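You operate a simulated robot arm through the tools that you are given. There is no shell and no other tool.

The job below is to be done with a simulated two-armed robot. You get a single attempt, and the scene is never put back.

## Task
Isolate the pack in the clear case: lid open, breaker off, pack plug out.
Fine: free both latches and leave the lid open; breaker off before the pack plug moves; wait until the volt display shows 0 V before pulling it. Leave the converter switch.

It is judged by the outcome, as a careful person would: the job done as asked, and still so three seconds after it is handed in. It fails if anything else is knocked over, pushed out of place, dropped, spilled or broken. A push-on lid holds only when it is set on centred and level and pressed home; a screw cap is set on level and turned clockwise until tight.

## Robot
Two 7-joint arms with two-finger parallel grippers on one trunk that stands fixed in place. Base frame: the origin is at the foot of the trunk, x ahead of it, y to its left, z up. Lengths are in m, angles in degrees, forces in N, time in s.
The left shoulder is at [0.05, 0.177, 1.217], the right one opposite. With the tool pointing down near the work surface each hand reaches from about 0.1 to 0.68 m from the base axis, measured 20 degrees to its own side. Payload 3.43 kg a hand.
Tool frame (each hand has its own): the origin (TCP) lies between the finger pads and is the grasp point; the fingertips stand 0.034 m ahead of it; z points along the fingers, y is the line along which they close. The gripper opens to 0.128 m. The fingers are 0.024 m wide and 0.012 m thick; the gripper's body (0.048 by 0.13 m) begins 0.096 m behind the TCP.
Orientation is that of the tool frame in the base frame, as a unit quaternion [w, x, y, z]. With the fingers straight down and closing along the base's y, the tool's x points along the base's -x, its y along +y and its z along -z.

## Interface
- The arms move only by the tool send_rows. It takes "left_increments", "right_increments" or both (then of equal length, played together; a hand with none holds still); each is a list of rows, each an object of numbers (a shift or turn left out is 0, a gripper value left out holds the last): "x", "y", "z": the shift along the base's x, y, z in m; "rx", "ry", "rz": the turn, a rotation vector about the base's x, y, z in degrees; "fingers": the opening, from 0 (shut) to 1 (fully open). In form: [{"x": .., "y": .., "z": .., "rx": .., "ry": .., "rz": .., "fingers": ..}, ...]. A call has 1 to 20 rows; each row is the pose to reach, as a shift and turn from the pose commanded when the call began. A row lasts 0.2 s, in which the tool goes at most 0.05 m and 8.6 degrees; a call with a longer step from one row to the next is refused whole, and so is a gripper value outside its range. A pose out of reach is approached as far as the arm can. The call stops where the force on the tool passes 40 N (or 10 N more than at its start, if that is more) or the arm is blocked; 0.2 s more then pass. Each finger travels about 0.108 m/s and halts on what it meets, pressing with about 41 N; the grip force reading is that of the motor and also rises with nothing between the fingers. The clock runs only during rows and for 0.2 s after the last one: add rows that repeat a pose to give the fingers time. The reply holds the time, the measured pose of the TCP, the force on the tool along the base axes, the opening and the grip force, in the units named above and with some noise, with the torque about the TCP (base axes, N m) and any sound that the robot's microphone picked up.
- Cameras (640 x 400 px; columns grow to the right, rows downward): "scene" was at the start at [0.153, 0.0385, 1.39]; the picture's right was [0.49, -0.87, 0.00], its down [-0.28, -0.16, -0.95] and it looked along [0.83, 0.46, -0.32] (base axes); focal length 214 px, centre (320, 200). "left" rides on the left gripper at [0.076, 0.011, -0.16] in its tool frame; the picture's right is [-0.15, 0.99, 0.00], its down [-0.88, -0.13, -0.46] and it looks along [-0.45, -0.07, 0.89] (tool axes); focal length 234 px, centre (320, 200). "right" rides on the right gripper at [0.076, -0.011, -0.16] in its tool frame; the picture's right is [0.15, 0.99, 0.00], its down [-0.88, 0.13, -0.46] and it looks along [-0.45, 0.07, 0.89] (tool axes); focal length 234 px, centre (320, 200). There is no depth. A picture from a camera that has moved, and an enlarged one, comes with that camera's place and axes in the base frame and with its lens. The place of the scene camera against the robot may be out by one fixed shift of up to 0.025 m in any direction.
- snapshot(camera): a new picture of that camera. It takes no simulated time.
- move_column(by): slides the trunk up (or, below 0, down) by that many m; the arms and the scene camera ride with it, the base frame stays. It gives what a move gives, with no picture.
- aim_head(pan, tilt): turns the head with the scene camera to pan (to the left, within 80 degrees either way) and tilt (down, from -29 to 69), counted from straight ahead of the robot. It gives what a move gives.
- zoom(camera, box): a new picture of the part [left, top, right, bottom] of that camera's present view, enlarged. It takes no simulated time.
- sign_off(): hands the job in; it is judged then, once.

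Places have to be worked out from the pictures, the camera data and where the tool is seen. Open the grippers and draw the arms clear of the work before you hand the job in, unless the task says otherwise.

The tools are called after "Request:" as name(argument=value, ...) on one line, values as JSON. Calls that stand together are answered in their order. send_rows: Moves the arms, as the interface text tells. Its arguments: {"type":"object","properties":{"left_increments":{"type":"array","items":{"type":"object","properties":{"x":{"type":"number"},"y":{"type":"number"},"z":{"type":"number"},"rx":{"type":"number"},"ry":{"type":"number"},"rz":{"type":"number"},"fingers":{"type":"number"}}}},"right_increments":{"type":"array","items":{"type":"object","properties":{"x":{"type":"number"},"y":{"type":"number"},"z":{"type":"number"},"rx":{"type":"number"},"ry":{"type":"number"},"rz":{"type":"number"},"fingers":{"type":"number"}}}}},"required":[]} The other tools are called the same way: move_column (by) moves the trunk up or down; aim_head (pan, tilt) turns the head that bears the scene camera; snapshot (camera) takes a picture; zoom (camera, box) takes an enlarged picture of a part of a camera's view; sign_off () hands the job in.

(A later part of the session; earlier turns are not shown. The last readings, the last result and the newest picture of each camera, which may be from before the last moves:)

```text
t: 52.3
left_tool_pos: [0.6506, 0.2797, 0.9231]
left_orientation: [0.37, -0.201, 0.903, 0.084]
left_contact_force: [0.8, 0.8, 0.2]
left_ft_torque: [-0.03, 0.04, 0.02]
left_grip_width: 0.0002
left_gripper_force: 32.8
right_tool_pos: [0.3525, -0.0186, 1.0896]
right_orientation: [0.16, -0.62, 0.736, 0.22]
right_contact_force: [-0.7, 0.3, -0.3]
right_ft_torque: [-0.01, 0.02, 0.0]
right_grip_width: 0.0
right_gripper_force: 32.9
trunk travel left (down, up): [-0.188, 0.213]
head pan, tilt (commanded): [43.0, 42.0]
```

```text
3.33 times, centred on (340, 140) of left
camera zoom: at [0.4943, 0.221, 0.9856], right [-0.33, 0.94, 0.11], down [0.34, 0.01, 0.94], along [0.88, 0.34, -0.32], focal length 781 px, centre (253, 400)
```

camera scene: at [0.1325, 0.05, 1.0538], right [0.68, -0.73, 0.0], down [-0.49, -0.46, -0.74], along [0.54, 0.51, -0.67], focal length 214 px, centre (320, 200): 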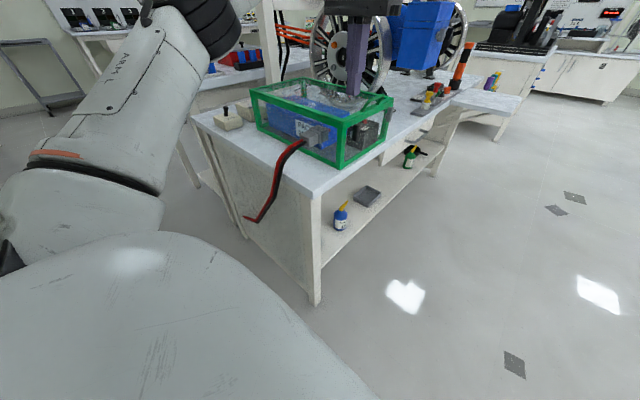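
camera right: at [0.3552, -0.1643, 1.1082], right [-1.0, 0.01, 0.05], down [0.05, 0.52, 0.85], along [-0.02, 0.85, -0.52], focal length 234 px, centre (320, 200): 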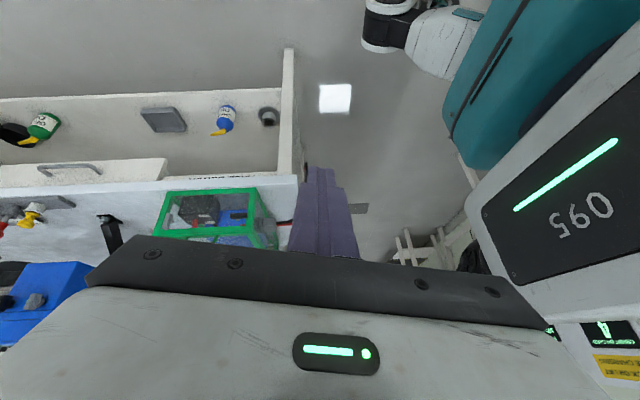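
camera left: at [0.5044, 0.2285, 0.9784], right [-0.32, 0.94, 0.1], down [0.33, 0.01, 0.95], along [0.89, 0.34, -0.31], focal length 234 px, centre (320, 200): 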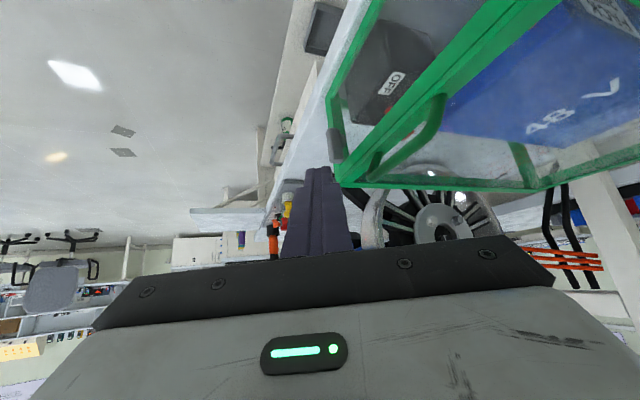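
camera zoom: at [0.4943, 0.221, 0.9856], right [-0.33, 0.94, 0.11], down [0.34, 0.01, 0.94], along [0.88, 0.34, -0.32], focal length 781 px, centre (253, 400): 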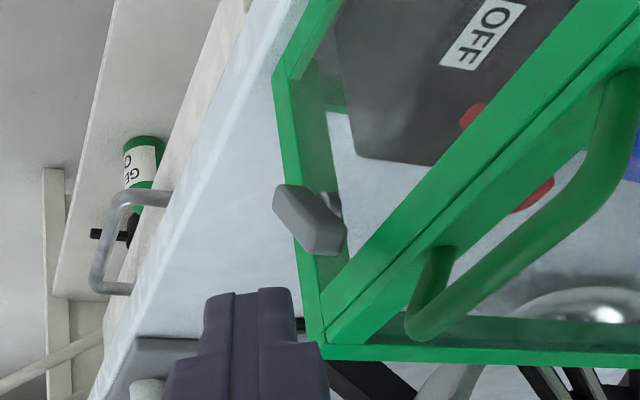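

The grey latch is now about 50° round. I'll come over it from above and press its raised end down along an arc to horizontal.

Request:
send_rows(left_increments=[{"x": 0.025, "y": 0.008, "z": 0.0}, {"x": 0.048, "y": 0.018, "z": 0.0}, {"x": 0.048, "y": 0.032, "z": -0.005}, {"x": 0.046, "y": 0.032, "z": -0.018}, {"x": 0.042, "y": 0.032, "z": -0.026}, {"x": 0.0374, "y": 0.032, "z": -0.0322}, {"x": 0.0358, "y": 0.032, "z": -0.034}, {"x": 0.0345, "y": 0.032, "z": -0.0355}, {"x": 0.0332, "y": 0.032, "z": -0.0371}, {"x": 0.0326, "y": 0.032, "z": -0.0391}, {"x": 0.0324, "y": 0.032, "z": -0.0416}, {"x": 0.0324, "y": 0.032, "z": -0.0416}])

Request:
zoom(camera="right", box=[130, 140, 270, 230])

Request:
zoom(camera="left", box=[260, 80, 420, 200])

```text
t: 54.9
left_tool_pos: [0.6823, 0.3108, 0.881]
left_orientation: [0.368, -0.202, 0.903, 0.087]
left_contact_force: [0.7, 0.2, 0.9]
left_ft_torque: [0.04, 0.03, 0.02]
left_grip_width: 0.0
left_gripper_force: 33.3
right_tool_pos: [0.3512, -0.0178, 1.0921]
right_orientation: [0.159, -0.621, 0.736, 0.22]
right_contact_force: [0.1, 0.1, -0.4]
right_ft_torque: [0.04, -0.01, -0.02]
right_grip_width: 0.0003
right_gripper_force: 33.6
trunk travel left (down, up): [-0.188, 0.213]
head pan, tilt (commanded): [43.0, 42.0]
```

```text
4.44 times, centred on (200, 185) of right
camera zoom: at [0.3559, -0.1646, 1.1876], right [-1.0, 0.01, 0.05], down [0.05, 0.52, 0.85], along [-0.02, 0.85, -0.52], focal length 1041 px, centre (853, 267)
```

zoom: 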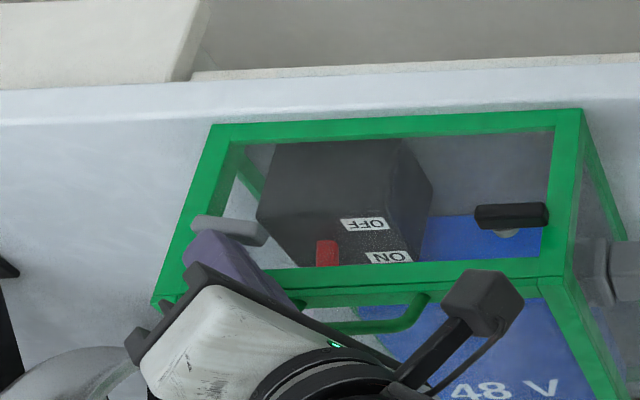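

```text
3.33 times, centred on (340, 140) of left
camera zoom: at [0.5265, 0.2518, 0.9423], right [-0.33, 0.94, 0.11], down [0.34, 0.01, 0.94], along [0.88, 0.34, -0.32], focal length 781 px, centre (253, 400)
```

zoom: 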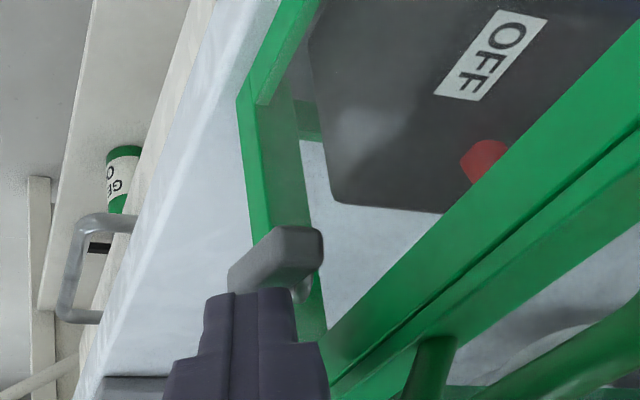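

It's roughly 72° round. I'll press down another few millimetres to finish the quarter turn.

Request:
send_rows(left_increments=[{"z": -0.002}, {"z": -0.004}, {"z": -0.006}, {"z": -0.007}, {"z": -0.007}])

Request:
zoom(camera="right", box=[130, 140, 270, 230])

Request:
zoom(camera="left", box=[260, 80, 420, 200])

```text
t: 56.1
left_tool_pos: [0.6828, 0.311, 0.8776]
left_orientation: [0.373, -0.201, 0.902, 0.085]
left_contact_force: [1.9, 2.3, 17.2]
left_ft_torque: [0.22, -0.26, 0.23]
left_grip_width: 0.0
left_gripper_force: 33.1
right_tool_pos: [0.3509, -0.0174, 1.0921]
right_orientation: [0.159, -0.621, 0.736, 0.219]
right_contact_force: [-0.2, -1.0, -0.7]
right_ft_torque: [0.01, 0.01, 0.02]
right_grip_width: 0.0001
right_gripper_force: 32.8
trunk travel left (down, up): [-0.188, 0.213]
head pan, tilt (commanded): [43.0, 42.0]
```

```text
4.44 times, centred on (200, 185) of right
camera zoom: at [0.3544, -0.1652, 1.1882], right [-1.0, 0.01, 0.05], down [0.05, 0.52, 0.85], along [-0.02, 0.85, -0.52], focal length 1041 px, centre (853, 267)
```

zoom: 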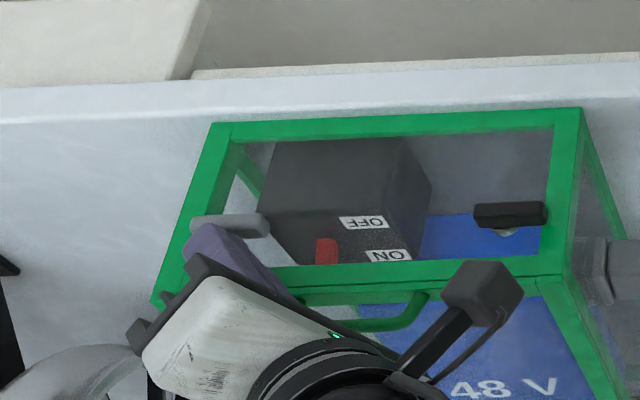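

```text
3.33 times, centred on (340, 140) of left
camera zoom: at [0.5262, 0.2513, 0.9384], right [-0.33, 0.94, 0.11], down [0.33, 0.01, 0.94], along [0.89, 0.35, -0.31], focal length 781 px, centre (253, 400)
```

zoom: 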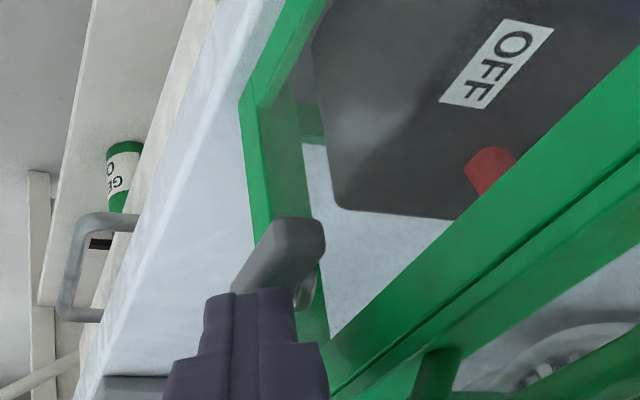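

Now 17 N against a firm stop, and the grey bar reads horizontal: both latches are free. I'll withdraw upward, clear of the handle, and check the case.

Request:
send_rows(left_increments=[{"z": 0.01}, {"y": -0.015, "z": 0.03}, {"x": -0.03, "y": -0.03, "z": 0.07}, {"x": -0.07, "y": -0.03, "z": 0.11}, {"x": -0.11, "y": -0.02, "z": 0.15}, {"x": -0.15, "y": 0.0, "z": 0.18}])

Request:
zoom(camera="right", box=[130, 140, 270, 230])

Request:
snapshot(camera="scene")

Request:
snapshot(camera="left")

```text
refused: row 3 steps farther than a row can; nothing moved
```

```text
4.44 times, centred on (200, 185) of right
camera zoom: at [0.3544, -0.1652, 1.1882], right [-1.0, 0.01, 0.05], down [0.05, 0.52, 0.85], along [-0.02, 0.85, -0.52], focal length 1041 px, centre (853, 267)
```

zoom: 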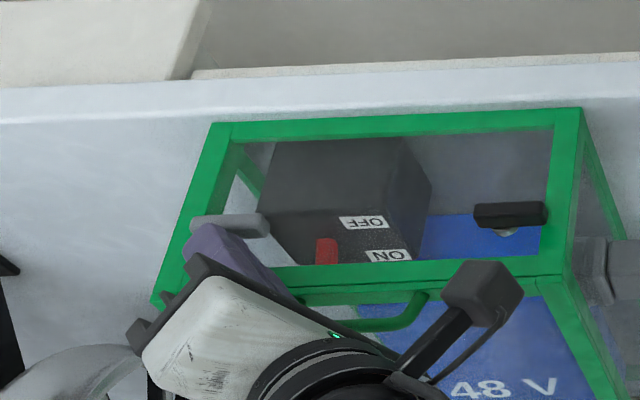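

```text
taken
camera scene: at [0.1311, 0.0495, 1.1542], right [0.68, -0.73, 0.0], down [-0.49, -0.46, -0.74], along [0.54, 0.51, -0.67], focal length 214 px, centre (320, 200)
```

scene: 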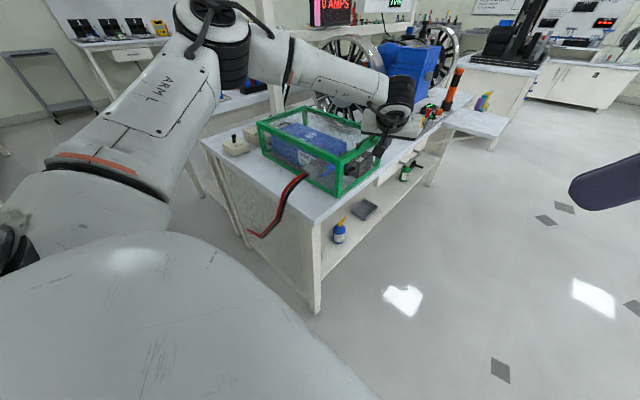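

```text
taken
camera left: at [0.5262, 0.2513, 0.9384], right [-0.33, 0.94, 0.11], down [0.33, 0.01, 0.94], along [0.89, 0.35, -0.31], focal length 234 px, centre (320, 200)
```

left: 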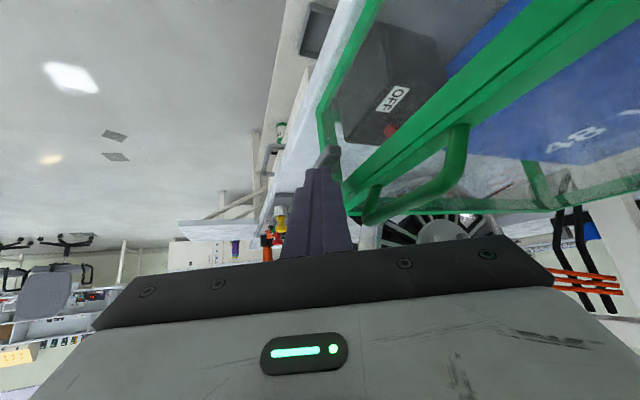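

The step was too long for one row; I'll resend with smaller steps.

Request:
send_rows(left_increments=[{"z": 0.01}, {"y": -0.01, "z": 0.03}, {"x": -0.015, "y": -0.02, "z": 0.06}, {"x": -0.04, "y": -0.025, "z": 0.09}, {"x": -0.07, "y": -0.025, "z": 0.12}, {"x": -0.1, "y": -0.02, "z": 0.15}, {"x": -0.13, "y": 0.0, "z": 0.18}])

Request:
zoom(camera="right", box=[130, 140, 270, 230])

Request:
snapshot(camera="left")

```text
t: 57.7
left_tool_pos: [0.5531, 0.3116, 1.0535]
left_orientation: [0.369, -0.202, 0.903, 0.086]
left_contact_force: [-0.4, -0.5, -0.8]
left_ft_torque: [-0.03, 0.02, 0.0]
left_grip_width: 0.0001
left_gripper_force: 33.7
right_tool_pos: [0.353, -0.0183, 1.0926]
right_orientation: [0.158, -0.621, 0.736, 0.22]
right_contact_force: [1.0, 0.5, -0.3]
right_ft_torque: [-0.01, 0.02, 0.0]
right_grip_width: 0.0001
right_gripper_force: 33.1
trunk travel left (down, up): [-0.188, 0.213]
head pan, tilt (commanded): [43.0, 42.0]
```

```text
4.44 times, centred on (200, 185) of right
camera zoom: at [0.3557, -0.1645, 1.1877], right [-1.0, 0.01, 0.05], down [0.05, 0.52, 0.85], along [-0.02, 0.85, -0.52], focal length 1041 px, centre (853, 267)
```

zoom: 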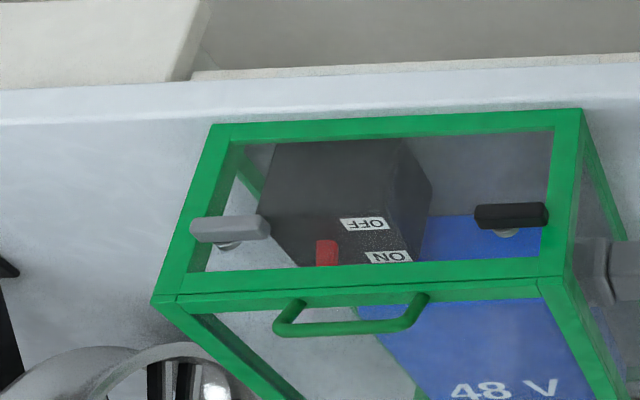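

```text
taken
camera left: at [0.3972, 0.252, 1.1156], right [-0.33, 0.94, 0.11], down [0.34, 0.01, 0.94], along [0.88, 0.34, -0.32], focal length 234 px, centre (320, 200)
```

left: 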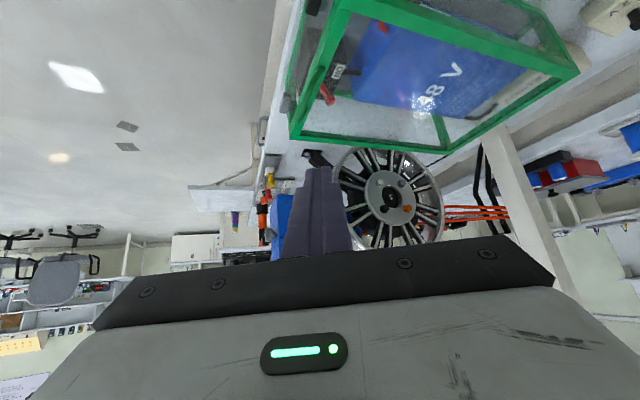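

Both latches are horizontal and the case hasn't moved. I'll look for the lid hinge at the far (left) end.

Request:
zoom(camera="left", box=[380, 0, 620, 150])

Request:
zoom(camera="scene", box=[190, 80, 410, 220])

```text
2.67 times, centred on (500, 75) of left
camera zoom: at [0.3972, 0.252, 1.1156], right [-0.33, 0.94, 0.11], down [0.34, 0.01, 0.94], along [0.88, 0.34, -0.32], focal length 624 px, centre (-160, 533)
```

zoom: 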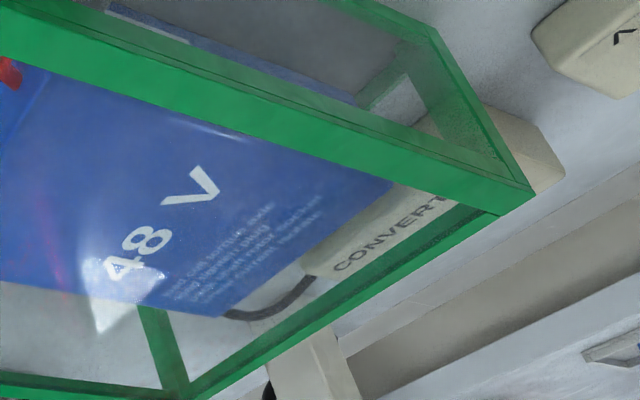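

```text
2.86 times, centred on (300, 150) of scene
camera zoom: at [0.1324, 0.0501, 1.1538], right [0.68, -0.73, 0.0], down [-0.49, -0.46, -0.74], along [0.54, 0.51, -0.67], focal length 613 px, centre (377, 343)
```

zoom: 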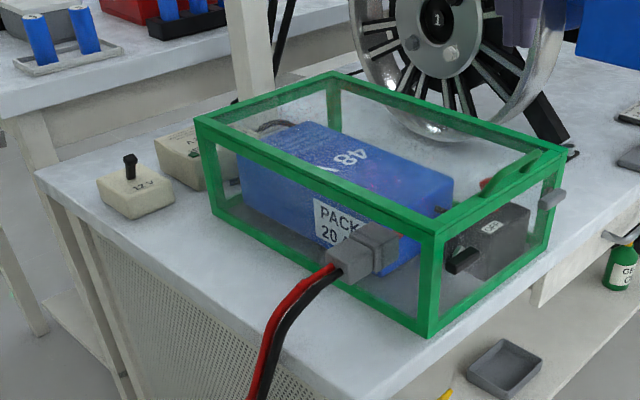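

Both latches are free. Next is the lid: I'll level the hand's yaw, tilt it about 35° forward and open the fingers part-way, so they can straddle the handle's crest bar.

Request:
send_rows(left_increments=[{"rx": -2, "ry": 4.2, "fingers": 0.35}, {"rx": -4, "ry": 8.5, "fingers": 0.35}])

Request:
send_rows(left_increments=[{"x": 0.01, "y": 0.005, "rz": -7}, {"x": 0.03, "y": 0.01, "z": -0.02, "rz": -14}, {"x": 0.05, "y": 0.017, "z": -0.04, "rz": -20}, {"x": 0.067, "y": 0.0225, "z": -0.06, "rz": -25}, {"x": 0.067, "y": 0.0225, "z": -0.07, "rz": -25}])

Request:
snapshot(camera="left")

Request:
zoom(camera="right", box=[130, 140, 270, 230])

Request:
zoom(camera="scene", box=[320, 80, 420, 180])

```text
t: 58.3
left_tool_pos: [0.5526, 0.3113, 1.0534]
left_orientation: [0.292, -0.207, 0.931, 0.069]
left_contact_force: [0.3, 0.3, 0.6]
left_ft_torque: [0.0, 0.02, -0.04]
left_grip_width: 0.0449
left_gripper_force: 0.0
right_tool_pos: [0.3525, -0.0178, 1.0915]
right_orientation: [0.159, -0.62, 0.736, 0.219]
right_contact_force: [0.2, 0.5, -0.3]
right_ft_torque: [-0.02, -0.03, -0.01]
right_grip_width: 0.0
right_gripper_force: 32.5
trunk travel left (down, up): [-0.188, 0.213]
head pan, tilt (commanded): [43.0, 42.0]
```

```text
t: 59.5
left_tool_pos: [0.6206, 0.3326, 0.983]
left_orientation: [0.302, 0.0, 0.953, 0.003]
left_contact_force: [0.4, 0.1, -0.6]
left_ft_torque: [0.05, 0.0, 0.02]
left_grip_width: 0.0447
left_gripper_force: 0.0
right_tool_pos: [0.3536, -0.0177, 1.0912]
right_orientation: [0.159, -0.621, 0.735, 0.22]
right_contact_force: [1.5, 0.1, 0.3]
right_ft_torque: [0.02, 0.01, -0.03]
right_grip_width: 0.0
right_gripper_force: 32.8
trunk travel left (down, up): [-0.188, 0.213]
head pan, tilt (commanded): [43.0, 42.0]
```

```text
taken
camera left: at [0.4662, 0.345, 1.0705], right [0.12, 0.99, 0.09], down [0.46, -0.13, 0.88], along [0.88, -0.06, -0.47], focal length 234 px, centre (320, 200)
```

left: 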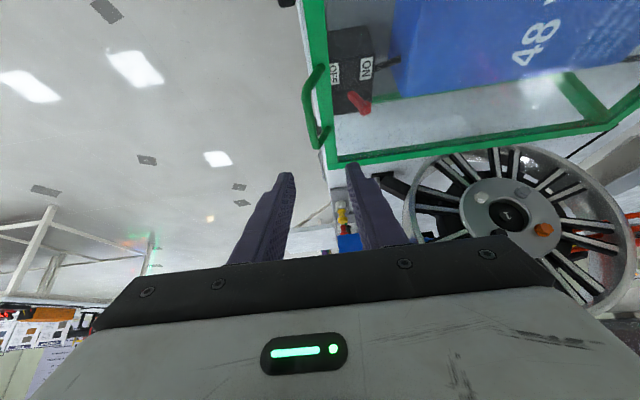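

```text
4.44 times, centred on (200, 185) of right
camera zoom: at [0.3561, -0.1645, 1.1876], right [-1.0, 0.01, 0.05], down [0.05, 0.52, 0.85], along [-0.02, 0.85, -0.52], focal length 1041 px, centre (853, 267)
```

zoom: 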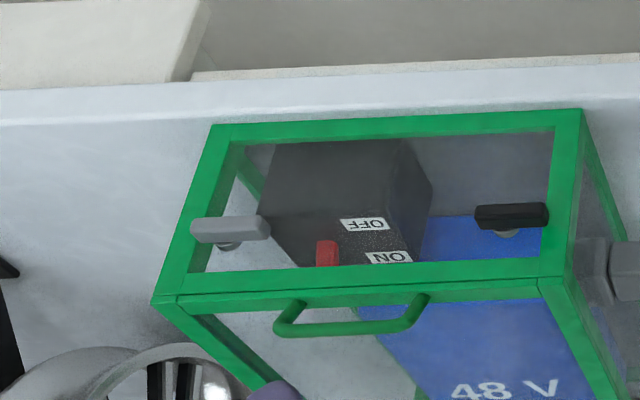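

```text
4.00 times, centred on (370, 130) of scene
camera zoom: at [0.1327, 0.0502, 1.1538], right [0.68, -0.73, 0.0], down [-0.49, -0.46, -0.74], along [0.54, 0.51, -0.67], focal length 858 px, centre (120, 480)
```

zoom: 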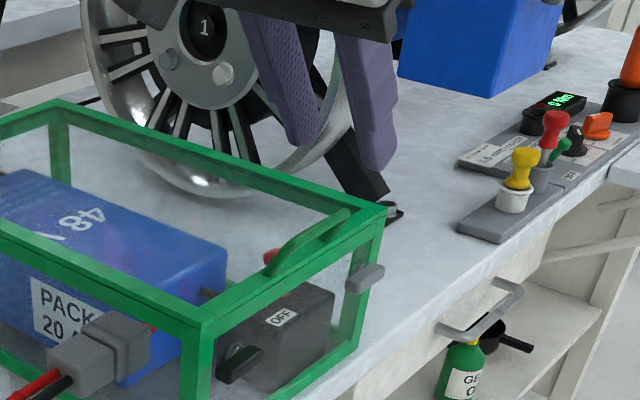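

The fingers hang over the handle. I'll zoom the left view to check alignment with the crest bar before descending.

Request:
zoom(camera="left", box=[260, 40, 400, 190])

```text
2.67 times, centred on (330, 115) of left
camera zoom: at [0.4662, 0.345, 1.0705], right [0.12, 0.99, 0.09], down [0.46, -0.13, 0.88], along [0.88, -0.06, -0.47], focal length 624 px, centre (293, 427)
```

zoom: 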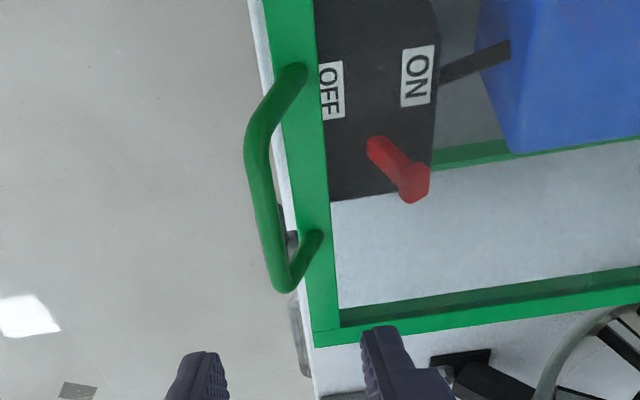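

The crest bar runs x 0.594–0.652 at y≈0.332, with the fingers centred on it. I'll descend straddling it, stopping with the tips just above the lid.

Request:
send_rows(left_increments=[{"x": -0.0056, "z": -0.02}, {"x": -0.0056, "z": -0.04}, {"x": -0.0056, "z": -0.055}, {"x": -0.0056, "z": -0.065}, {"x": -0.0056, "z": -0.065}])

Request:
zoom(camera="left", box=[260, 40, 400, 190])

Request:
zoom(camera="right", box=[130, 140, 270, 230])

Request:
zoom(camera="scene", box=[320, 80, 420, 180])

```text
t: 60.7
left_tool_pos: [0.6146, 0.3342, 0.918]
left_orientation: [0.301, 0.0, 0.953, 0.003]
left_contact_force: [-0.6, 0.6, 0.3]
left_ft_torque: [-0.02, -0.02, 0.01]
left_grip_width: 0.045
left_gripper_force: 0.1
right_tool_pos: [0.3516, -0.0185, 1.0916]
right_orientation: [0.159, -0.62, 0.736, 0.22]
right_contact_force: [-0.4, 0.5, 0.1]
right_ft_torque: [0.02, -0.03, 0.02]
right_grip_width: 0.0001
right_gripper_force: 33.4
trunk travel left (down, up): [-0.188, 0.213]
head pan, tilt (commanded): [43.0, 42.0]
```

```text
2.67 times, centred on (330, 115) of left
camera zoom: at [0.4595, 0.3455, 1.0066], right [0.12, 0.99, 0.09], down [0.46, -0.13, 0.88], along [0.88, -0.06, -0.47], focal length 624 px, centre (293, 427)
```

zoom: 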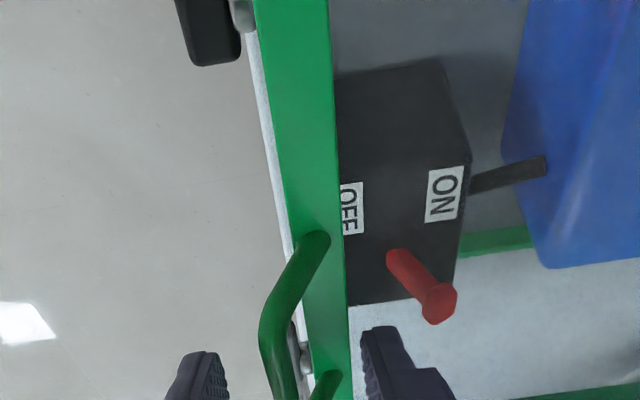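

```text
4.44 times, centred on (200, 185) of right
camera zoom: at [0.356, -0.1645, 1.1876], right [-1.0, 0.01, 0.05], down [0.05, 0.52, 0.85], along [-0.02, 0.85, -0.52], focal length 1041 px, centre (853, 267)
```

zoom: 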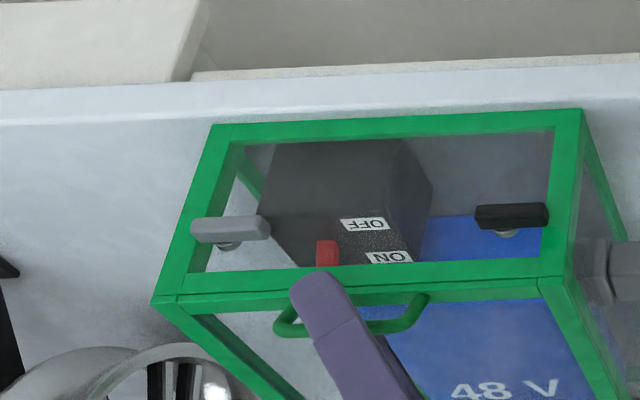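

```text
4.00 times, centred on (370, 130) of scene
camera zoom: at [0.1327, 0.0501, 1.1538], right [0.68, -0.73, 0.0], down [-0.49, -0.46, -0.74], along [0.54, 0.51, -0.67], focal length 858 px, centre (120, 480)
```

zoom: 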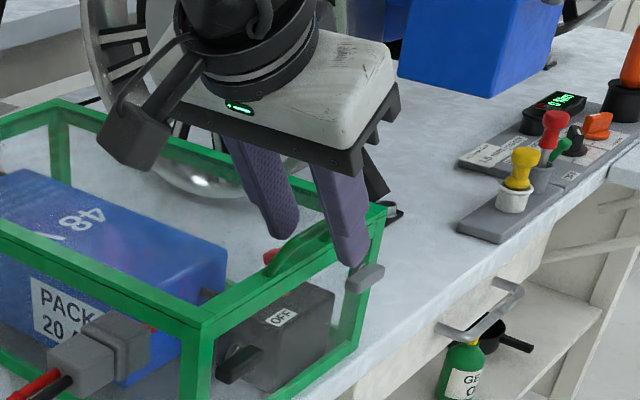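

The bar sits between the fingers and between the handle's legs. I'll nudge 3 mm toward −x to centre between the legs and close on the bar.

Request:
send_rows(left_increments=[{"x": -0.003}, {"x": -0.003, "fingers": 0}, {"x": -0.003, "fingers": 0}, {"x": -0.003, "fingers": 0}, {"x": -0.003, "fingers": 0}])

Request:
zoom(camera="left", box=[260, 60, 400, 210])

Request:
zoom(camera="right", box=[130, 140, 270, 230])

```text
t: 61.9
left_tool_pos: [0.6119, 0.331, 0.92]
left_orientation: [0.301, 0.0, 0.954, 0.003]
left_contact_force: [1.4, -12.6, -0.8]
left_ft_torque: [-0.13, -0.03, -1.0]
left_grip_width: 0.0075
left_gripper_force: 41.5
right_tool_pos: [0.3522, -0.0182, 1.0919]
right_orientation: [0.157, -0.621, 0.736, 0.22]
right_contact_force: [-0.1, -0.2, -0.3]
right_ft_torque: [0.0, 0.03, -0.01]
right_grip_width: 0.0
right_gripper_force: 33.0
trunk travel left (down, up): [-0.188, 0.213]
head pan, tilt (commanded): [43.0, 42.0]
```

```text
2.67 times, centred on (330, 135) of left
camera zoom: at [0.457, 0.3437, 1.0071], right [0.12, 0.99, 0.09], down [0.46, -0.14, 0.88], along [0.88, -0.06, -0.47], focal length 624 px, centre (293, 373)
```

zoom: 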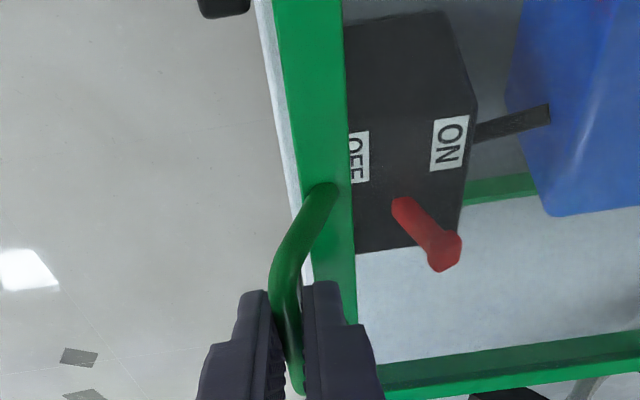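

```text
4.44 times, centred on (200, 185) of right
camera zoom: at [0.3561, -0.1657, 1.1873], right [-1.0, 0.01, 0.05], down [0.05, 0.52, 0.85], along [-0.02, 0.85, -0.52], focal length 1041 px, centre (853, 267)
```

zoom: 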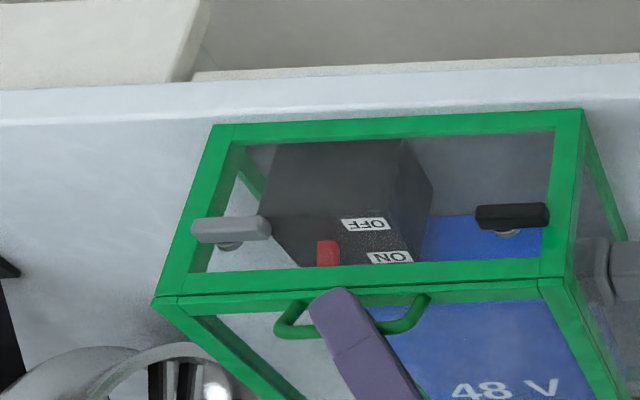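

Firmly gripped (7.5 mm bar). I'll relax the small sideways load and lift slowly along the hinge arc, taking the hinge to be at the far end (y≈0.70), to about 5° first.

Request:
send_rows(left_increments=[{"y": -0.003}, {"y": -0.003, "z": 0.005}, {"y": -0.0025, "z": 0.012}, {"y": -0.002, "z": 0.02}, {"y": -0.0005, "z": 0.027}, {"y": 0.001, "z": 0.032}, {"y": 0.001, "z": 0.032}])

Request:
zoom(camera="right", box=[130, 140, 270, 230])

Request:
zoom(camera="scene", box=[240, 60, 420, 200])

```text
t: 63.5
left_tool_pos: [0.6119, 0.3336, 0.9504]
left_orientation: [0.302, 0.0, 0.953, 0.003]
left_contact_force: [9.7, 0.8, -0.9]
left_ft_torque: [0.01, 0.02, -0.98]
left_grip_width: 0.0076
left_gripper_force: 41.8
right_tool_pos: [0.3523, -0.0165, 1.0904]
right_orientation: [0.158, -0.62, 0.736, 0.221]
right_contact_force: [-1.2, 0.3, -0.2]
right_ft_torque: [-0.01, -0.01, 0.03]
right_grip_width: 0.0
right_gripper_force: 33.4
trunk travel left (down, up): [-0.188, 0.213]
head pan, tilt (commanded): [43.0, 42.0]
```

```text
4.44 times, centred on (200, 185) of right
camera zoom: at [0.3571, -0.1644, 1.1872], right [-1.0, 0.01, 0.05], down [0.05, 0.52, 0.85], along [-0.02, 0.85, -0.52], focal length 1041 px, centre (853, 267)
```

zoom: 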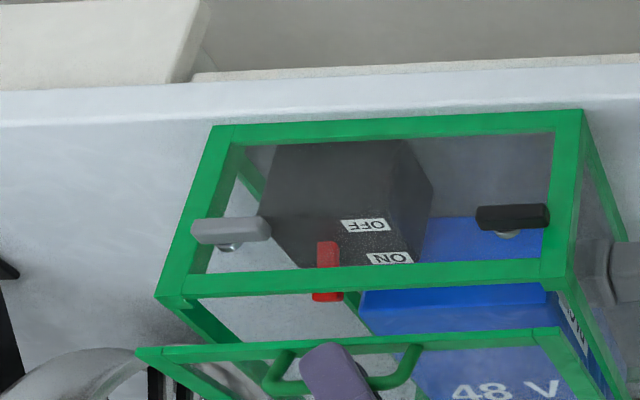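

```text
2.86 times, centred on (330, 130) of scene
camera zoom: at [0.1337, 0.0502, 1.1536], right [0.68, -0.73, 0.0], down [-0.49, -0.46, -0.74], along [0.54, 0.51, -0.67], focal length 613 px, centre (291, 400)
```

zoom: 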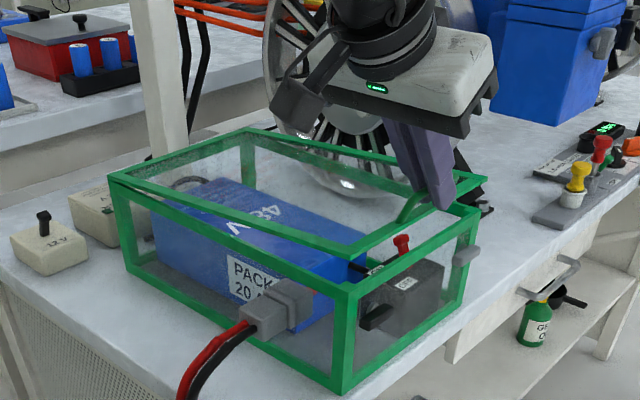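

The lid is unlatched and swings about the far-left end, and it's very light on the hand. At this small angle I'll loosen the grip a little to see whether the hinge holds the lid by itself.

Request:
send_rows(left_increments=[{"fingers": 0.14}, {"fingers": 0.14}, {"fingers": 0.14}])

Request:
zoom(camera="right", box=[130, 140, 270, 230])

Request:
zoom(camera="scene", box=[240, 60, 420, 200])

```text
t: 64.3
left_tool_pos: [0.6117, 0.335, 0.9496]
left_orientation: [0.301, 0.0, 0.954, 0.003]
left_contact_force: [-0.2, 1.1, -0.2]
left_ft_torque: [-0.01, -0.04, 0.0]
left_grip_width: 0.0179
left_gripper_force: 0.1
right_tool_pos: [0.3527, -0.0178, 1.0918]
right_orientation: [0.158, -0.621, 0.736, 0.22]
right_contact_force: [-0.5, 0.3, 0.4]
right_ft_torque: [0.0, -0.02, -0.05]
right_grip_width: 0.0
right_gripper_force: 33.0
trunk travel left (down, up): [-0.188, 0.213]
head pan, tilt (commanded): [43.0, 42.0]
```

```text
4.44 times, centred on (200, 185) of right
camera zoom: at [0.356, -0.1645, 1.1876], right [-1.0, 0.01, 0.05], down [0.05, 0.52, 0.85], along [-0.02, 0.85, -0.52], focal length 1041 px, centre (853, 267)
```

zoom: 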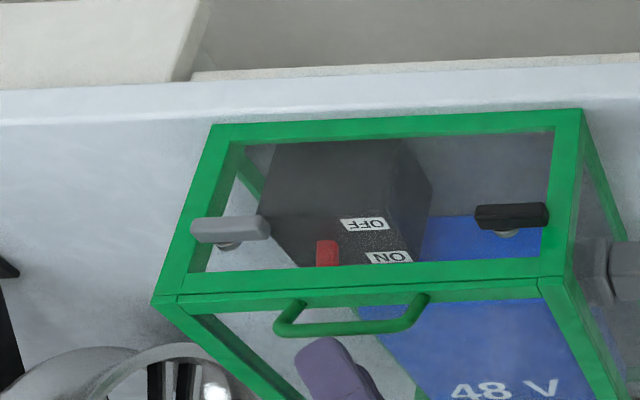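

```text
2.86 times, centred on (330, 130) of scene
camera zoom: at [0.1326, 0.0501, 1.1538], right [0.68, -0.73, 0.0], down [-0.49, -0.46, -0.74], along [0.54, 0.51, -0.67], focal length 613 px, centre (291, 400)
```

zoom: 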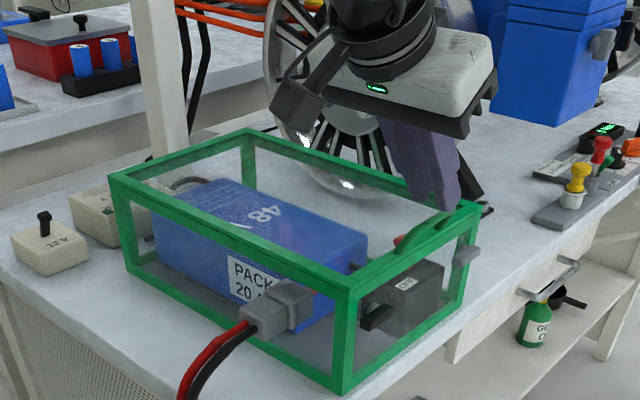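

The lid drops shut by itself (it's light), so it must be carried past vertical in one go. I'll raise the trunk to suit that higher arc, then test in free space whether the arm can reach the far end of the arc with the hand rolled outward.

Request:
move_column(by=0.14)

Request:
send_rows(left_increments=[{"x": -0.005, "y": 0.02, "z": 0.02, "rx": 7.5, "fingers": 0.14}, {"x": -0.01, "y": 0.05, "z": 0.04, "rx": 15}, {"x": -0.015, "y": 0.08, "z": 0.06, "rx": 22.5}, {"x": -0.02, "y": 0.11, "z": 0.08, "rx": 30}, {"x": -0.02, "y": 0.14, "z": 0.1, "rx": 37.5}, {"x": -0.02, "y": 0.17, "z": 0.115, "rx": 45}])

Request:
snapshot(camera="scene")

```text
t: 66.0
left_tool_pos: [0.6117, 0.3348, 1.0906]
left_orientation: [0.302, 0.0, 0.953, 0.003]
left_contact_force: [0.1, -0.3, 1.6]
left_ft_torque: [0.0, 0.0, 0.07]
left_grip_width: 0.0183
left_gripper_force: 0.0
right_tool_pos: [0.3524, -0.0166, 1.2303]
right_orientation: [0.159, -0.621, 0.736, 0.219]
right_contact_force: [0.3, 0.5, 0.2]
right_ft_torque: [0.01, 0.03, 0.03]
right_grip_width: 0.0001
right_gripper_force: 33.1
trunk travel left (down, up): [-0.328, 0.073]
head pan, tilt (commanded): [43.0, 42.0]
```

```text
t: 67.4
left_tool_pos: [0.5908, 0.5062, 1.207]
left_orientation: [0.279, 0.114, 0.879, 0.369]
left_contact_force: [0.1, -0.8, 0.4]
left_ft_torque: [-0.02, -0.02, -0.03]
left_grip_width: 0.0181
left_gripper_force: 0.0
right_tool_pos: [0.3534, -0.0174, 1.2309]
right_orientation: [0.158, -0.62, 0.736, 0.219]
right_contact_force: [-0.5, 1.0, -0.1]
right_ft_torque: [0.0, -0.03, 0.01]
right_grip_width: 0.0
right_gripper_force: 33.2
trunk travel left (down, up): [-0.328, 0.073]
head pan, tilt (commanded): [43.0, 42.0]
```

```text
taken
camera scene: at [0.1327, 0.0503, 1.2938], right [0.68, -0.73, 0.0], down [-0.49, -0.46, -0.74], along [0.54, 0.51, -0.67], focal length 214 px, centre (320, 200)
```

scene: 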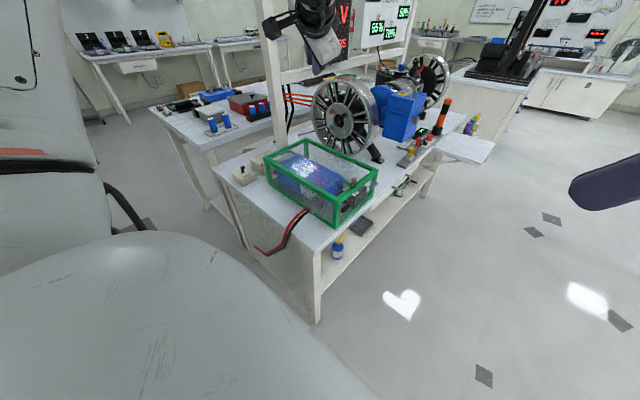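

Reached without complaint. Continuing the free-space reach test outward to the end of the arc.

Request:
send_rows(left_increments=[{"y": 0.03, "z": 0.01, "rx": 7}, {"y": 0.06, "z": 0.02, "rx": 14}, {"y": 0.09, "z": 0.03, "rx": 21}, {"y": 0.12, "z": 0.035, "rx": 28}, {"y": 0.15, "z": 0.04, "rx": 35}, {"y": 0.18, "z": 0.04, "rx": 42}])

Request:
aim_head(pan=50, tilt=22)

Request:
snapshot(camera="scene")

```text
t: 68.8
left_tool_pos: [0.5935, 0.6852, 1.2438]
left_orientation: [0.219, 0.208, 0.689, 0.659]
left_contact_force: [-0.2, -1.7, -0.2]
left_ft_torque: [0.02, 0.02, -0.03]
left_grip_width: 0.0177
left_gripper_force: 0.0
right_tool_pos: [0.3532, -0.0169, 1.2304]
right_orientation: [0.158, -0.621, 0.736, 0.22]
right_contact_force: [0.3, 0.3, 0.3]
right_ft_torque: [0.02, -0.01, -0.01]
right_grip_width: 0.0002
right_gripper_force: 33.1
trunk travel left (down, up): [-0.328, 0.073]
head pan, tilt (commanded): [43.0, 42.0]
```

```text
t: 69.6
left_tool_pos: [0.5927, 0.685, 1.2454]
left_orientation: [0.219, 0.207, 0.69, 0.659]
left_contact_force: [-0.3, 0.0, -0.5]
left_ft_torque: [-0.02, 0.0, 0.01]
left_grip_width: 0.0175
left_gripper_force: 0.0
right_tool_pos: [0.3508, -0.017, 1.2322]
right_orientation: [0.159, -0.621, 0.736, 0.22]
right_contact_force: [-0.4, 1.1, -0.5]
right_ft_torque: [-0.03, 0.0, 0.01]
right_grip_width: 0.0001
right_gripper_force: 32.7
trunk travel left (down, up): [-0.328, 0.073]
head pan, tilt (commanded): [50.0, 22.0]
```

```text
taken
camera scene: at [0.1312, 0.0642, 1.3248], right [0.77, -0.64, 0.0], down [-0.24, -0.29, -0.93], along [0.6, 0.71, -0.38], focal length 214 px, centre (320, 200)
```

scene: 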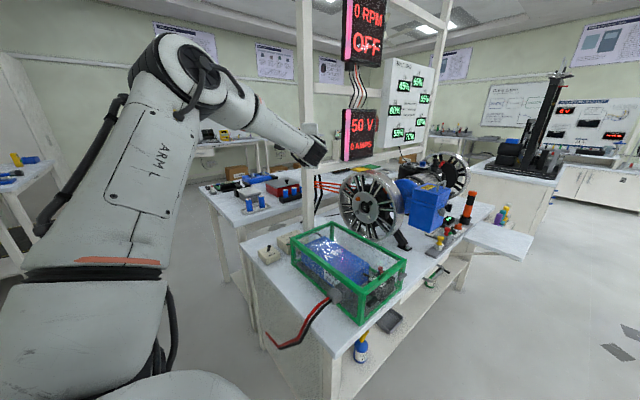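

Still within reach. I'll extend a little more to see whether it goes past vertical, y≈0.77.

Request:
send_rows(left_increments=[{"y": 0.03}, {"y": 0.06}, {"y": 0.09}, {"y": 0.11}])

```text
t: 70.6
left_tool_pos: [0.5911, 0.7962, 1.2454]
left_orientation: [0.22, 0.207, 0.689, 0.658]
left_contact_force: [0.5, -0.2, -0.9]
left_ft_torque: [0.01, 0.02, -0.01]
left_grip_width: 0.0181
left_gripper_force: 0.0
right_tool_pos: [0.3532, -0.0176, 1.2309]
right_orientation: [0.159, -0.621, 0.735, 0.22]
right_contact_force: [0.2, 0.3, -0.2]
right_ft_torque: [-0.01, 0.01, 0.0]
right_grip_width: 0.0
right_gripper_force: 32.9
trunk travel left (down, up): [-0.328, 0.073]
head pan, tilt (commanded): [50.0, 22.0]
```

The arm can reach y≈0.80, well past vertical. I'll check the same spot with the lower roll angle (45°) that I want for a safe hold on the bar.

Request:
send_rows(left_increments=[{"y": -0.005, "rx": -7}, {"y": -0.01, "rx": -14}, {"y": -0.015, "rx": -21}, {"y": -0.02, "rx": -28}, {"y": -0.02, "rx": -35}, {"y": -0.02, "rx": -42}])

```text
t: 72.0
left_tool_pos: [0.5905, 0.7852, 1.2453]
left_orientation: [0.244, 0.178, 0.765, 0.569]
left_contact_force: [-0.2, -0.4, -0.2]
left_ft_torque: [-0.02, -0.01, -0.04]
left_grip_width: 0.018
left_gripper_force: 0.0
left hand out of reach, approached as far as the arm can: row 3, 4, 5, 6
right_tool_pos: [0.3534, -0.0181, 1.2325]
right_orientation: [0.159, -0.62, 0.736, 0.219]
right_contact_force: [0.2, -0.4, -0.7]
right_ft_torque: [-0.05, -0.01, 0.03]
right_grip_width: 0.0
right_gripper_force: 33.2
trunk travel left (down, up): [-0.328, 0.073]
head pan, tilt (commanded): [50.0, 22.0]
```

At y≈0.785 it's limited to about 73° of roll. I'll check what roll is available at y≈0.735, which is about what 92° of lid opening needs.

Request:
send_rows(left_increments=[{"y": -0.025, "rx": -3}, {"y": -0.05, "rx": -10}, {"y": -0.05, "rx": -17}, {"y": -0.05, "rx": -23}, {"y": -0.05, "rx": -23}])

```text
t: 73.2
left_tool_pos: [0.5903, 0.7593, 1.2464]
left_orientation: [0.247, 0.172, 0.779, 0.55]
left_contact_force: [0.2, 0.3, 0.3]
left_ft_torque: [-0.01, 0.04, -0.04]
left_grip_width: 0.0181
left_gripper_force: 0.0
left hand out of reach, approached as far as the arm can: row 2, 3, 4, 5
right_tool_pos: [0.3536, -0.0176, 1.2315]
right_orientation: [0.159, -0.621, 0.736, 0.219]
right_contact_force: [-0.9, -0.2, 0.6]
right_ft_torque: [0.01, 0.01, 0.02]
right_grip_width: 0.0004
right_gripper_force: 33.2
trunk travel left (down, up): [-0.328, 0.073]
head pan, tilt (commanded): [50.0, 22.0]
```

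I'll raise the trunk to its top (about +0.07 m) and see if that frees the roll.

Request:
move_column(by=0.07)

Request:
send_rows(left_increments=[{"y": -0.015, "z": -0.03, "rx": -5}, {"y": -0.025, "z": -0.065, "rx": -12}, {"y": -0.025, "z": -0.07, "rx": -19}, {"y": -0.025, "z": -0.07, "rx": -19}])

```text
t: 74.3
left_tool_pos: [0.5903, 0.7588, 1.3151]
left_orientation: [0.247, 0.172, 0.779, 0.55]
left_contact_force: [-1.2, 0.7, -0.7]
left_ft_torque: [-0.02, 0.01, -0.03]
left_grip_width: 0.0178
left_gripper_force: 0.1
right_tool_pos: [0.3527, -0.0181, 1.302]
right_orientation: [0.159, -0.62, 0.737, 0.219]
right_contact_force: [0.3, 0.0, 0.5]
right_ft_torque: [-0.01, 0.03, -0.03]
right_grip_width: 0.0001
right_gripper_force: 32.7
trunk travel left (down, up): [-0.398, 0.003]
head pan, tilt (commanded): [50.0, 22.0]
```

```text
t: 75.3
left_tool_pos: [0.5899, 0.7378, 1.2614]
left_orientation: [0.262, 0.149, 0.821, 0.484]
left_contact_force: [0.5, -0.5, 0.3]
left_ft_torque: [0.04, 0.0, 0.0]
left_grip_width: 0.0177
left_gripper_force: 0.0
left hand out of reach, approached as far as the arm can: row 2, 3, 4
right_tool_pos: [0.3518, -0.0177, 1.3005]
right_orientation: [0.159, -0.62, 0.736, 0.22]
right_contact_force: [0.3, 0.0, 0.3]
right_ft_torque: [-0.02, 0.02, 0.0]
right_grip_width: 0.0
right_gripper_force: 32.3
trunk travel left (down, up): [-0.398, 0.003]
head pan, tilt (commanded): [50.0, 22.0]
```

Roll limit improves to about 61° with the trunk up. I'll try pointing the hand more forward (+x) here, which may free the wrist further.

Request:
send_rows(left_increments=[{"ry": -4.3, "rz": -7.5, "x": 0.0}, {"ry": -8.6, "rz": -15.8, "x": 0.01}, {"ry": -8.6, "rz": -15.8, "x": 0.01, "y": -0.005, "z": -0.01}, {"ry": -8.6, "rz": -15.8, "x": 0.01, "y": -0.005, "z": -0.01}])

Request:
send_rows(left_increments=[{"rx": -5}, {"rx": -10}, {"rx": -15}, {"rx": -15}])

```text
refused: row 2 steps farther than a row can; nothing moved
```

```text
t: 76.3
left_tool_pos: [0.59, 0.738, 1.2623]
left_orientation: [0.263, 0.15, 0.821, 0.483]
left_contact_force: [-0.7, 0.3, -0.1]
left_ft_torque: [0.01, 0.0, -0.02]
left_grip_width: 0.0179
left_gripper_force: 0.0
left hand out of reach, approached as far as the arm can: row 1, 2, 3, 4
right_tool_pos: [0.3521, -0.0181, 1.3019]
right_orientation: [0.159, -0.621, 0.735, 0.22]
right_contact_force: [-0.2, -0.4, 1.3]
right_ft_torque: [0.02, -0.02, -0.02]
right_grip_width: 0.0
right_gripper_force: 32.6
trunk travel left (down, up): [-0.398, 0.003]
head pan, tilt (commanded): [50.0, 22.0]
```

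Request:
send_rows(left_increments=[{"ry": -3, "rz": -5.3}, {"ry": -6, "rz": -10.6}, {"ry": -8.6, "rz": -15.8, "x": 0.01}, {"ry": -8.6, "rz": -15.8, "x": 0.01}])

Request:
send_rows(left_increments=[{"rx": -5}, {"rx": -10}, {"rx": -15}, {"rx": -15}])

```text
t: 77.3
left_tool_pos: [0.5991, 0.7356, 1.2619]
left_orientation: [0.388, 0.226, 0.771, 0.452]
left_contact_force: [0.3, -0.6, 0.7]
left_ft_torque: [-0.01, -0.04, 0.0]
left_grip_width: 0.018
left_gripper_force: 0.0
right_tool_pos: [0.354, -0.0182, 1.3014]
right_orientation: [0.158, -0.621, 0.736, 0.22]
right_contact_force: [0.4, 1.0, -1.1]
right_ft_torque: [0.01, -0.01, 0.0]
right_grip_width: 0.0
right_gripper_force: 33.0
trunk travel left (down, up): [-0.398, 0.003]
head pan, tilt (commanded): [50.0, 22.0]
```

```text
t: 78.3
left_tool_pos: [0.5997, 0.7358, 1.2619]
left_orientation: [0.413, 0.173, 0.824, 0.347]
left_contact_force: [-0.2, -0.3, 0.0]
left_ft_torque: [0.0, -0.01, 0.02]
left_grip_width: 0.0178
left_gripper_force: 0.0
right_tool_pos: [0.3523, -0.0171, 1.3009]
right_orientation: [0.159, -0.621, 0.735, 0.22]
right_contact_force: [-0.7, 0.8, -0.4]
right_ft_torque: [-0.01, 0.01, 0.0]
right_grip_width: 0.0
right_gripper_force: 33.3
trunk travel left (down, up): [-0.398, 0.003]
head pan, tilt (commanded): [50.0, 22.0]
```

With a more forward pointing direction (x-component 0.8) the end-of-arc pose at 45° roll is fully reachable. So I'll grip the handle in that attitude and carry the lid over in one continuous motion. First I'll return to above the handle with the fingers part-open.

Request:
send_rows(left_increments=[{"y": -0.04, "z": 0.0, "rx": -5, "fingers": 0.35}, {"y": -0.08, "z": -0.01, "rx": -10}, {"y": -0.12, "z": -0.02, "rx": -15}, {"y": -0.16, "z": -0.04, "rx": -20}, {"y": -0.2, "z": -0.06, "rx": -25}, {"y": -0.24, "z": -0.08, "rx": -30}, {"y": -0.28, "z": -0.11, "rx": -35}, {"y": -0.32, "z": -0.14, "rx": -40}, {"y": -0.36, "z": -0.17, "rx": -45.7}, {"x": 0.005, "y": -0.395, "z": -0.19, "rx": -45.7}, {"x": 0.0099, "y": -0.4048, "z": -0.22, "rx": -45.7}])

Request:
aim_head(pan=46, tilt=34)

Request:
snapshot(camera="left")

Request:
snapshot(camera="scene")

```text
t: 80.7
left_tool_pos: [0.6105, 0.3329, 1.0437]
left_orientation: [0.448, -0.002, 0.894, 0.0]
left_contact_force: [0.1, 0.4, 0.4]
left_ft_torque: [-0.03, -0.01, -0.02]
left_grip_width: 0.0447
left_gripper_force: 0.0
left hand out of reach, approached as far as the arm can: row 3, 4, 5, 6
right_tool_pos: [0.3539, -0.0171, 1.3006]
right_orientation: [0.157, -0.621, 0.736, 0.22]
right_contact_force: [0.3, 0.8, -0.5]
right_ft_torque: [0.0, 0.0, 0.01]
right_grip_width: 0.0002
right_gripper_force: 33.1
trunk travel left (down, up): [-0.398, 0.003]
head pan, tilt (commanded): [50.0, 22.0]
```

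```text
t: 81.4
left_tool_pos: [0.6093, 0.3308, 1.0444]
left_orientation: [0.447, -0.001, 0.895, 0.001]
left_contact_force: [-0.9, -0.1, 0.4]
left_ft_torque: [0.0, -0.02, 0.0]
left_grip_width: 0.0447
left_gripper_force: 0.0
right_tool_pos: [0.3529, -0.0172, 1.3016]
right_orientation: [0.158, -0.621, 0.735, 0.22]
right_contact_force: [0.8, 0.0, -0.1]
right_ft_torque: [0.03, 0.01, 0.0]
right_grip_width: 0.0
right_gripper_force: 33.3
trunk travel left (down, up): [-0.398, 0.003]
head pan, tilt (commanded): [46.0, 34.0]
```

```text
taken
camera left: at [0.4358, 0.3435, 1.0806], right [0.08, 0.99, 0.12], down [0.16, -0.13, 0.98], along [0.98, -0.06, -0.17], focal length 234 px, centre (320, 200)
```

left: 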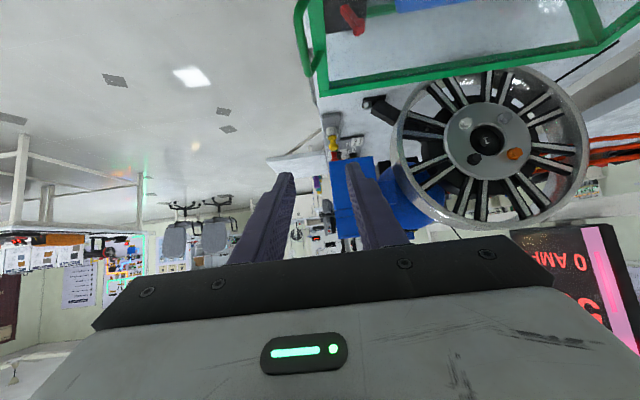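

```text
taken
camera scene: at [0.1331, 0.0569, 1.3759], right [0.72, -0.69, 0.0], down [-0.39, -0.4, -0.83], along [0.58, 0.6, -0.56], focal length 214 px, centre (320, 200)
```

scene: 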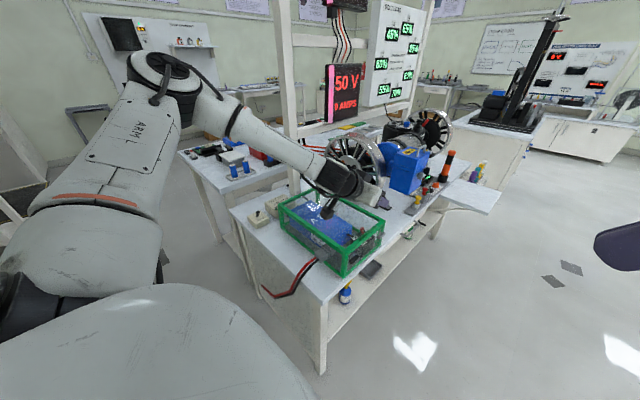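

A few mid-path rows were flagged at low roll, so I'll use more roll mid-way. I'll dry-run the exact lid arc in free air above the closed lid to confirm every step is reachable.

Request:
send_rows(left_increments=[{"y": 0.01, "rx": 8}, {"y": 0.02, "rx": 16}, {"y": 0.0313, "z": -0.0036, "rx": 20}, {"y": 0.0459, "z": 0.0249, "rx": 25}, {"y": 0.0628, "z": 0.0519, "rx": 30}, {"y": 0.0823, "z": 0.0772, "rx": 34}, {"y": 0.1039, "z": 0.1006, "rx": 38}, {"y": 0.1278, "z": 0.1219, "rx": 42}, {"y": 0.1534, "z": 0.1412, "rx": 45}, {"y": 0.1808, "z": 0.1581, "rx": 47}, {"y": 0.2098, "z": 0.1729, "rx": 48}, {"y": 0.24, "z": 0.185, "rx": 48}, {"y": 0.2712, "z": 0.1946, "rx": 48}, {"y": 0.3032, "z": 0.2014, "rx": 47}, {"y": 0.3356, "z": 0.2054, "rx": 47}, {"y": 0.3683, "z": 0.2066, "rx": 46}, {"y": 0.4008, "z": 0.2049, "rx": 46}, {"y": 0.4332, "z": 0.2006, "rx": 45}, {"y": 0.465, "z": 0.193, "rx": 45}])

```text
t: 85.4
left_tool_pos: [0.6087, 0.7977, 1.2321]
left_orientation: [0.414, 0.169, 0.826, 0.342]
left_contact_force: [0.1, 0.1, -0.4]
left_ft_torque: [0.0, 0.0, -0.01]
left_grip_width: 0.0448
left_gripper_force: 0.1
right_tool_pos: [0.3523, -0.0172, 1.3014]
right_orientation: [0.158, -0.621, 0.736, 0.219]
right_contact_force: [0.3, 0.5, -0.9]
right_ft_torque: [-0.04, 0.01, 0.01]
right_grip_width: 0.0
right_gripper_force: 33.4
trunk travel left (down, up): [-0.398, 0.003]
head pan, tilt (commanded): [46.0, 34.0]
```

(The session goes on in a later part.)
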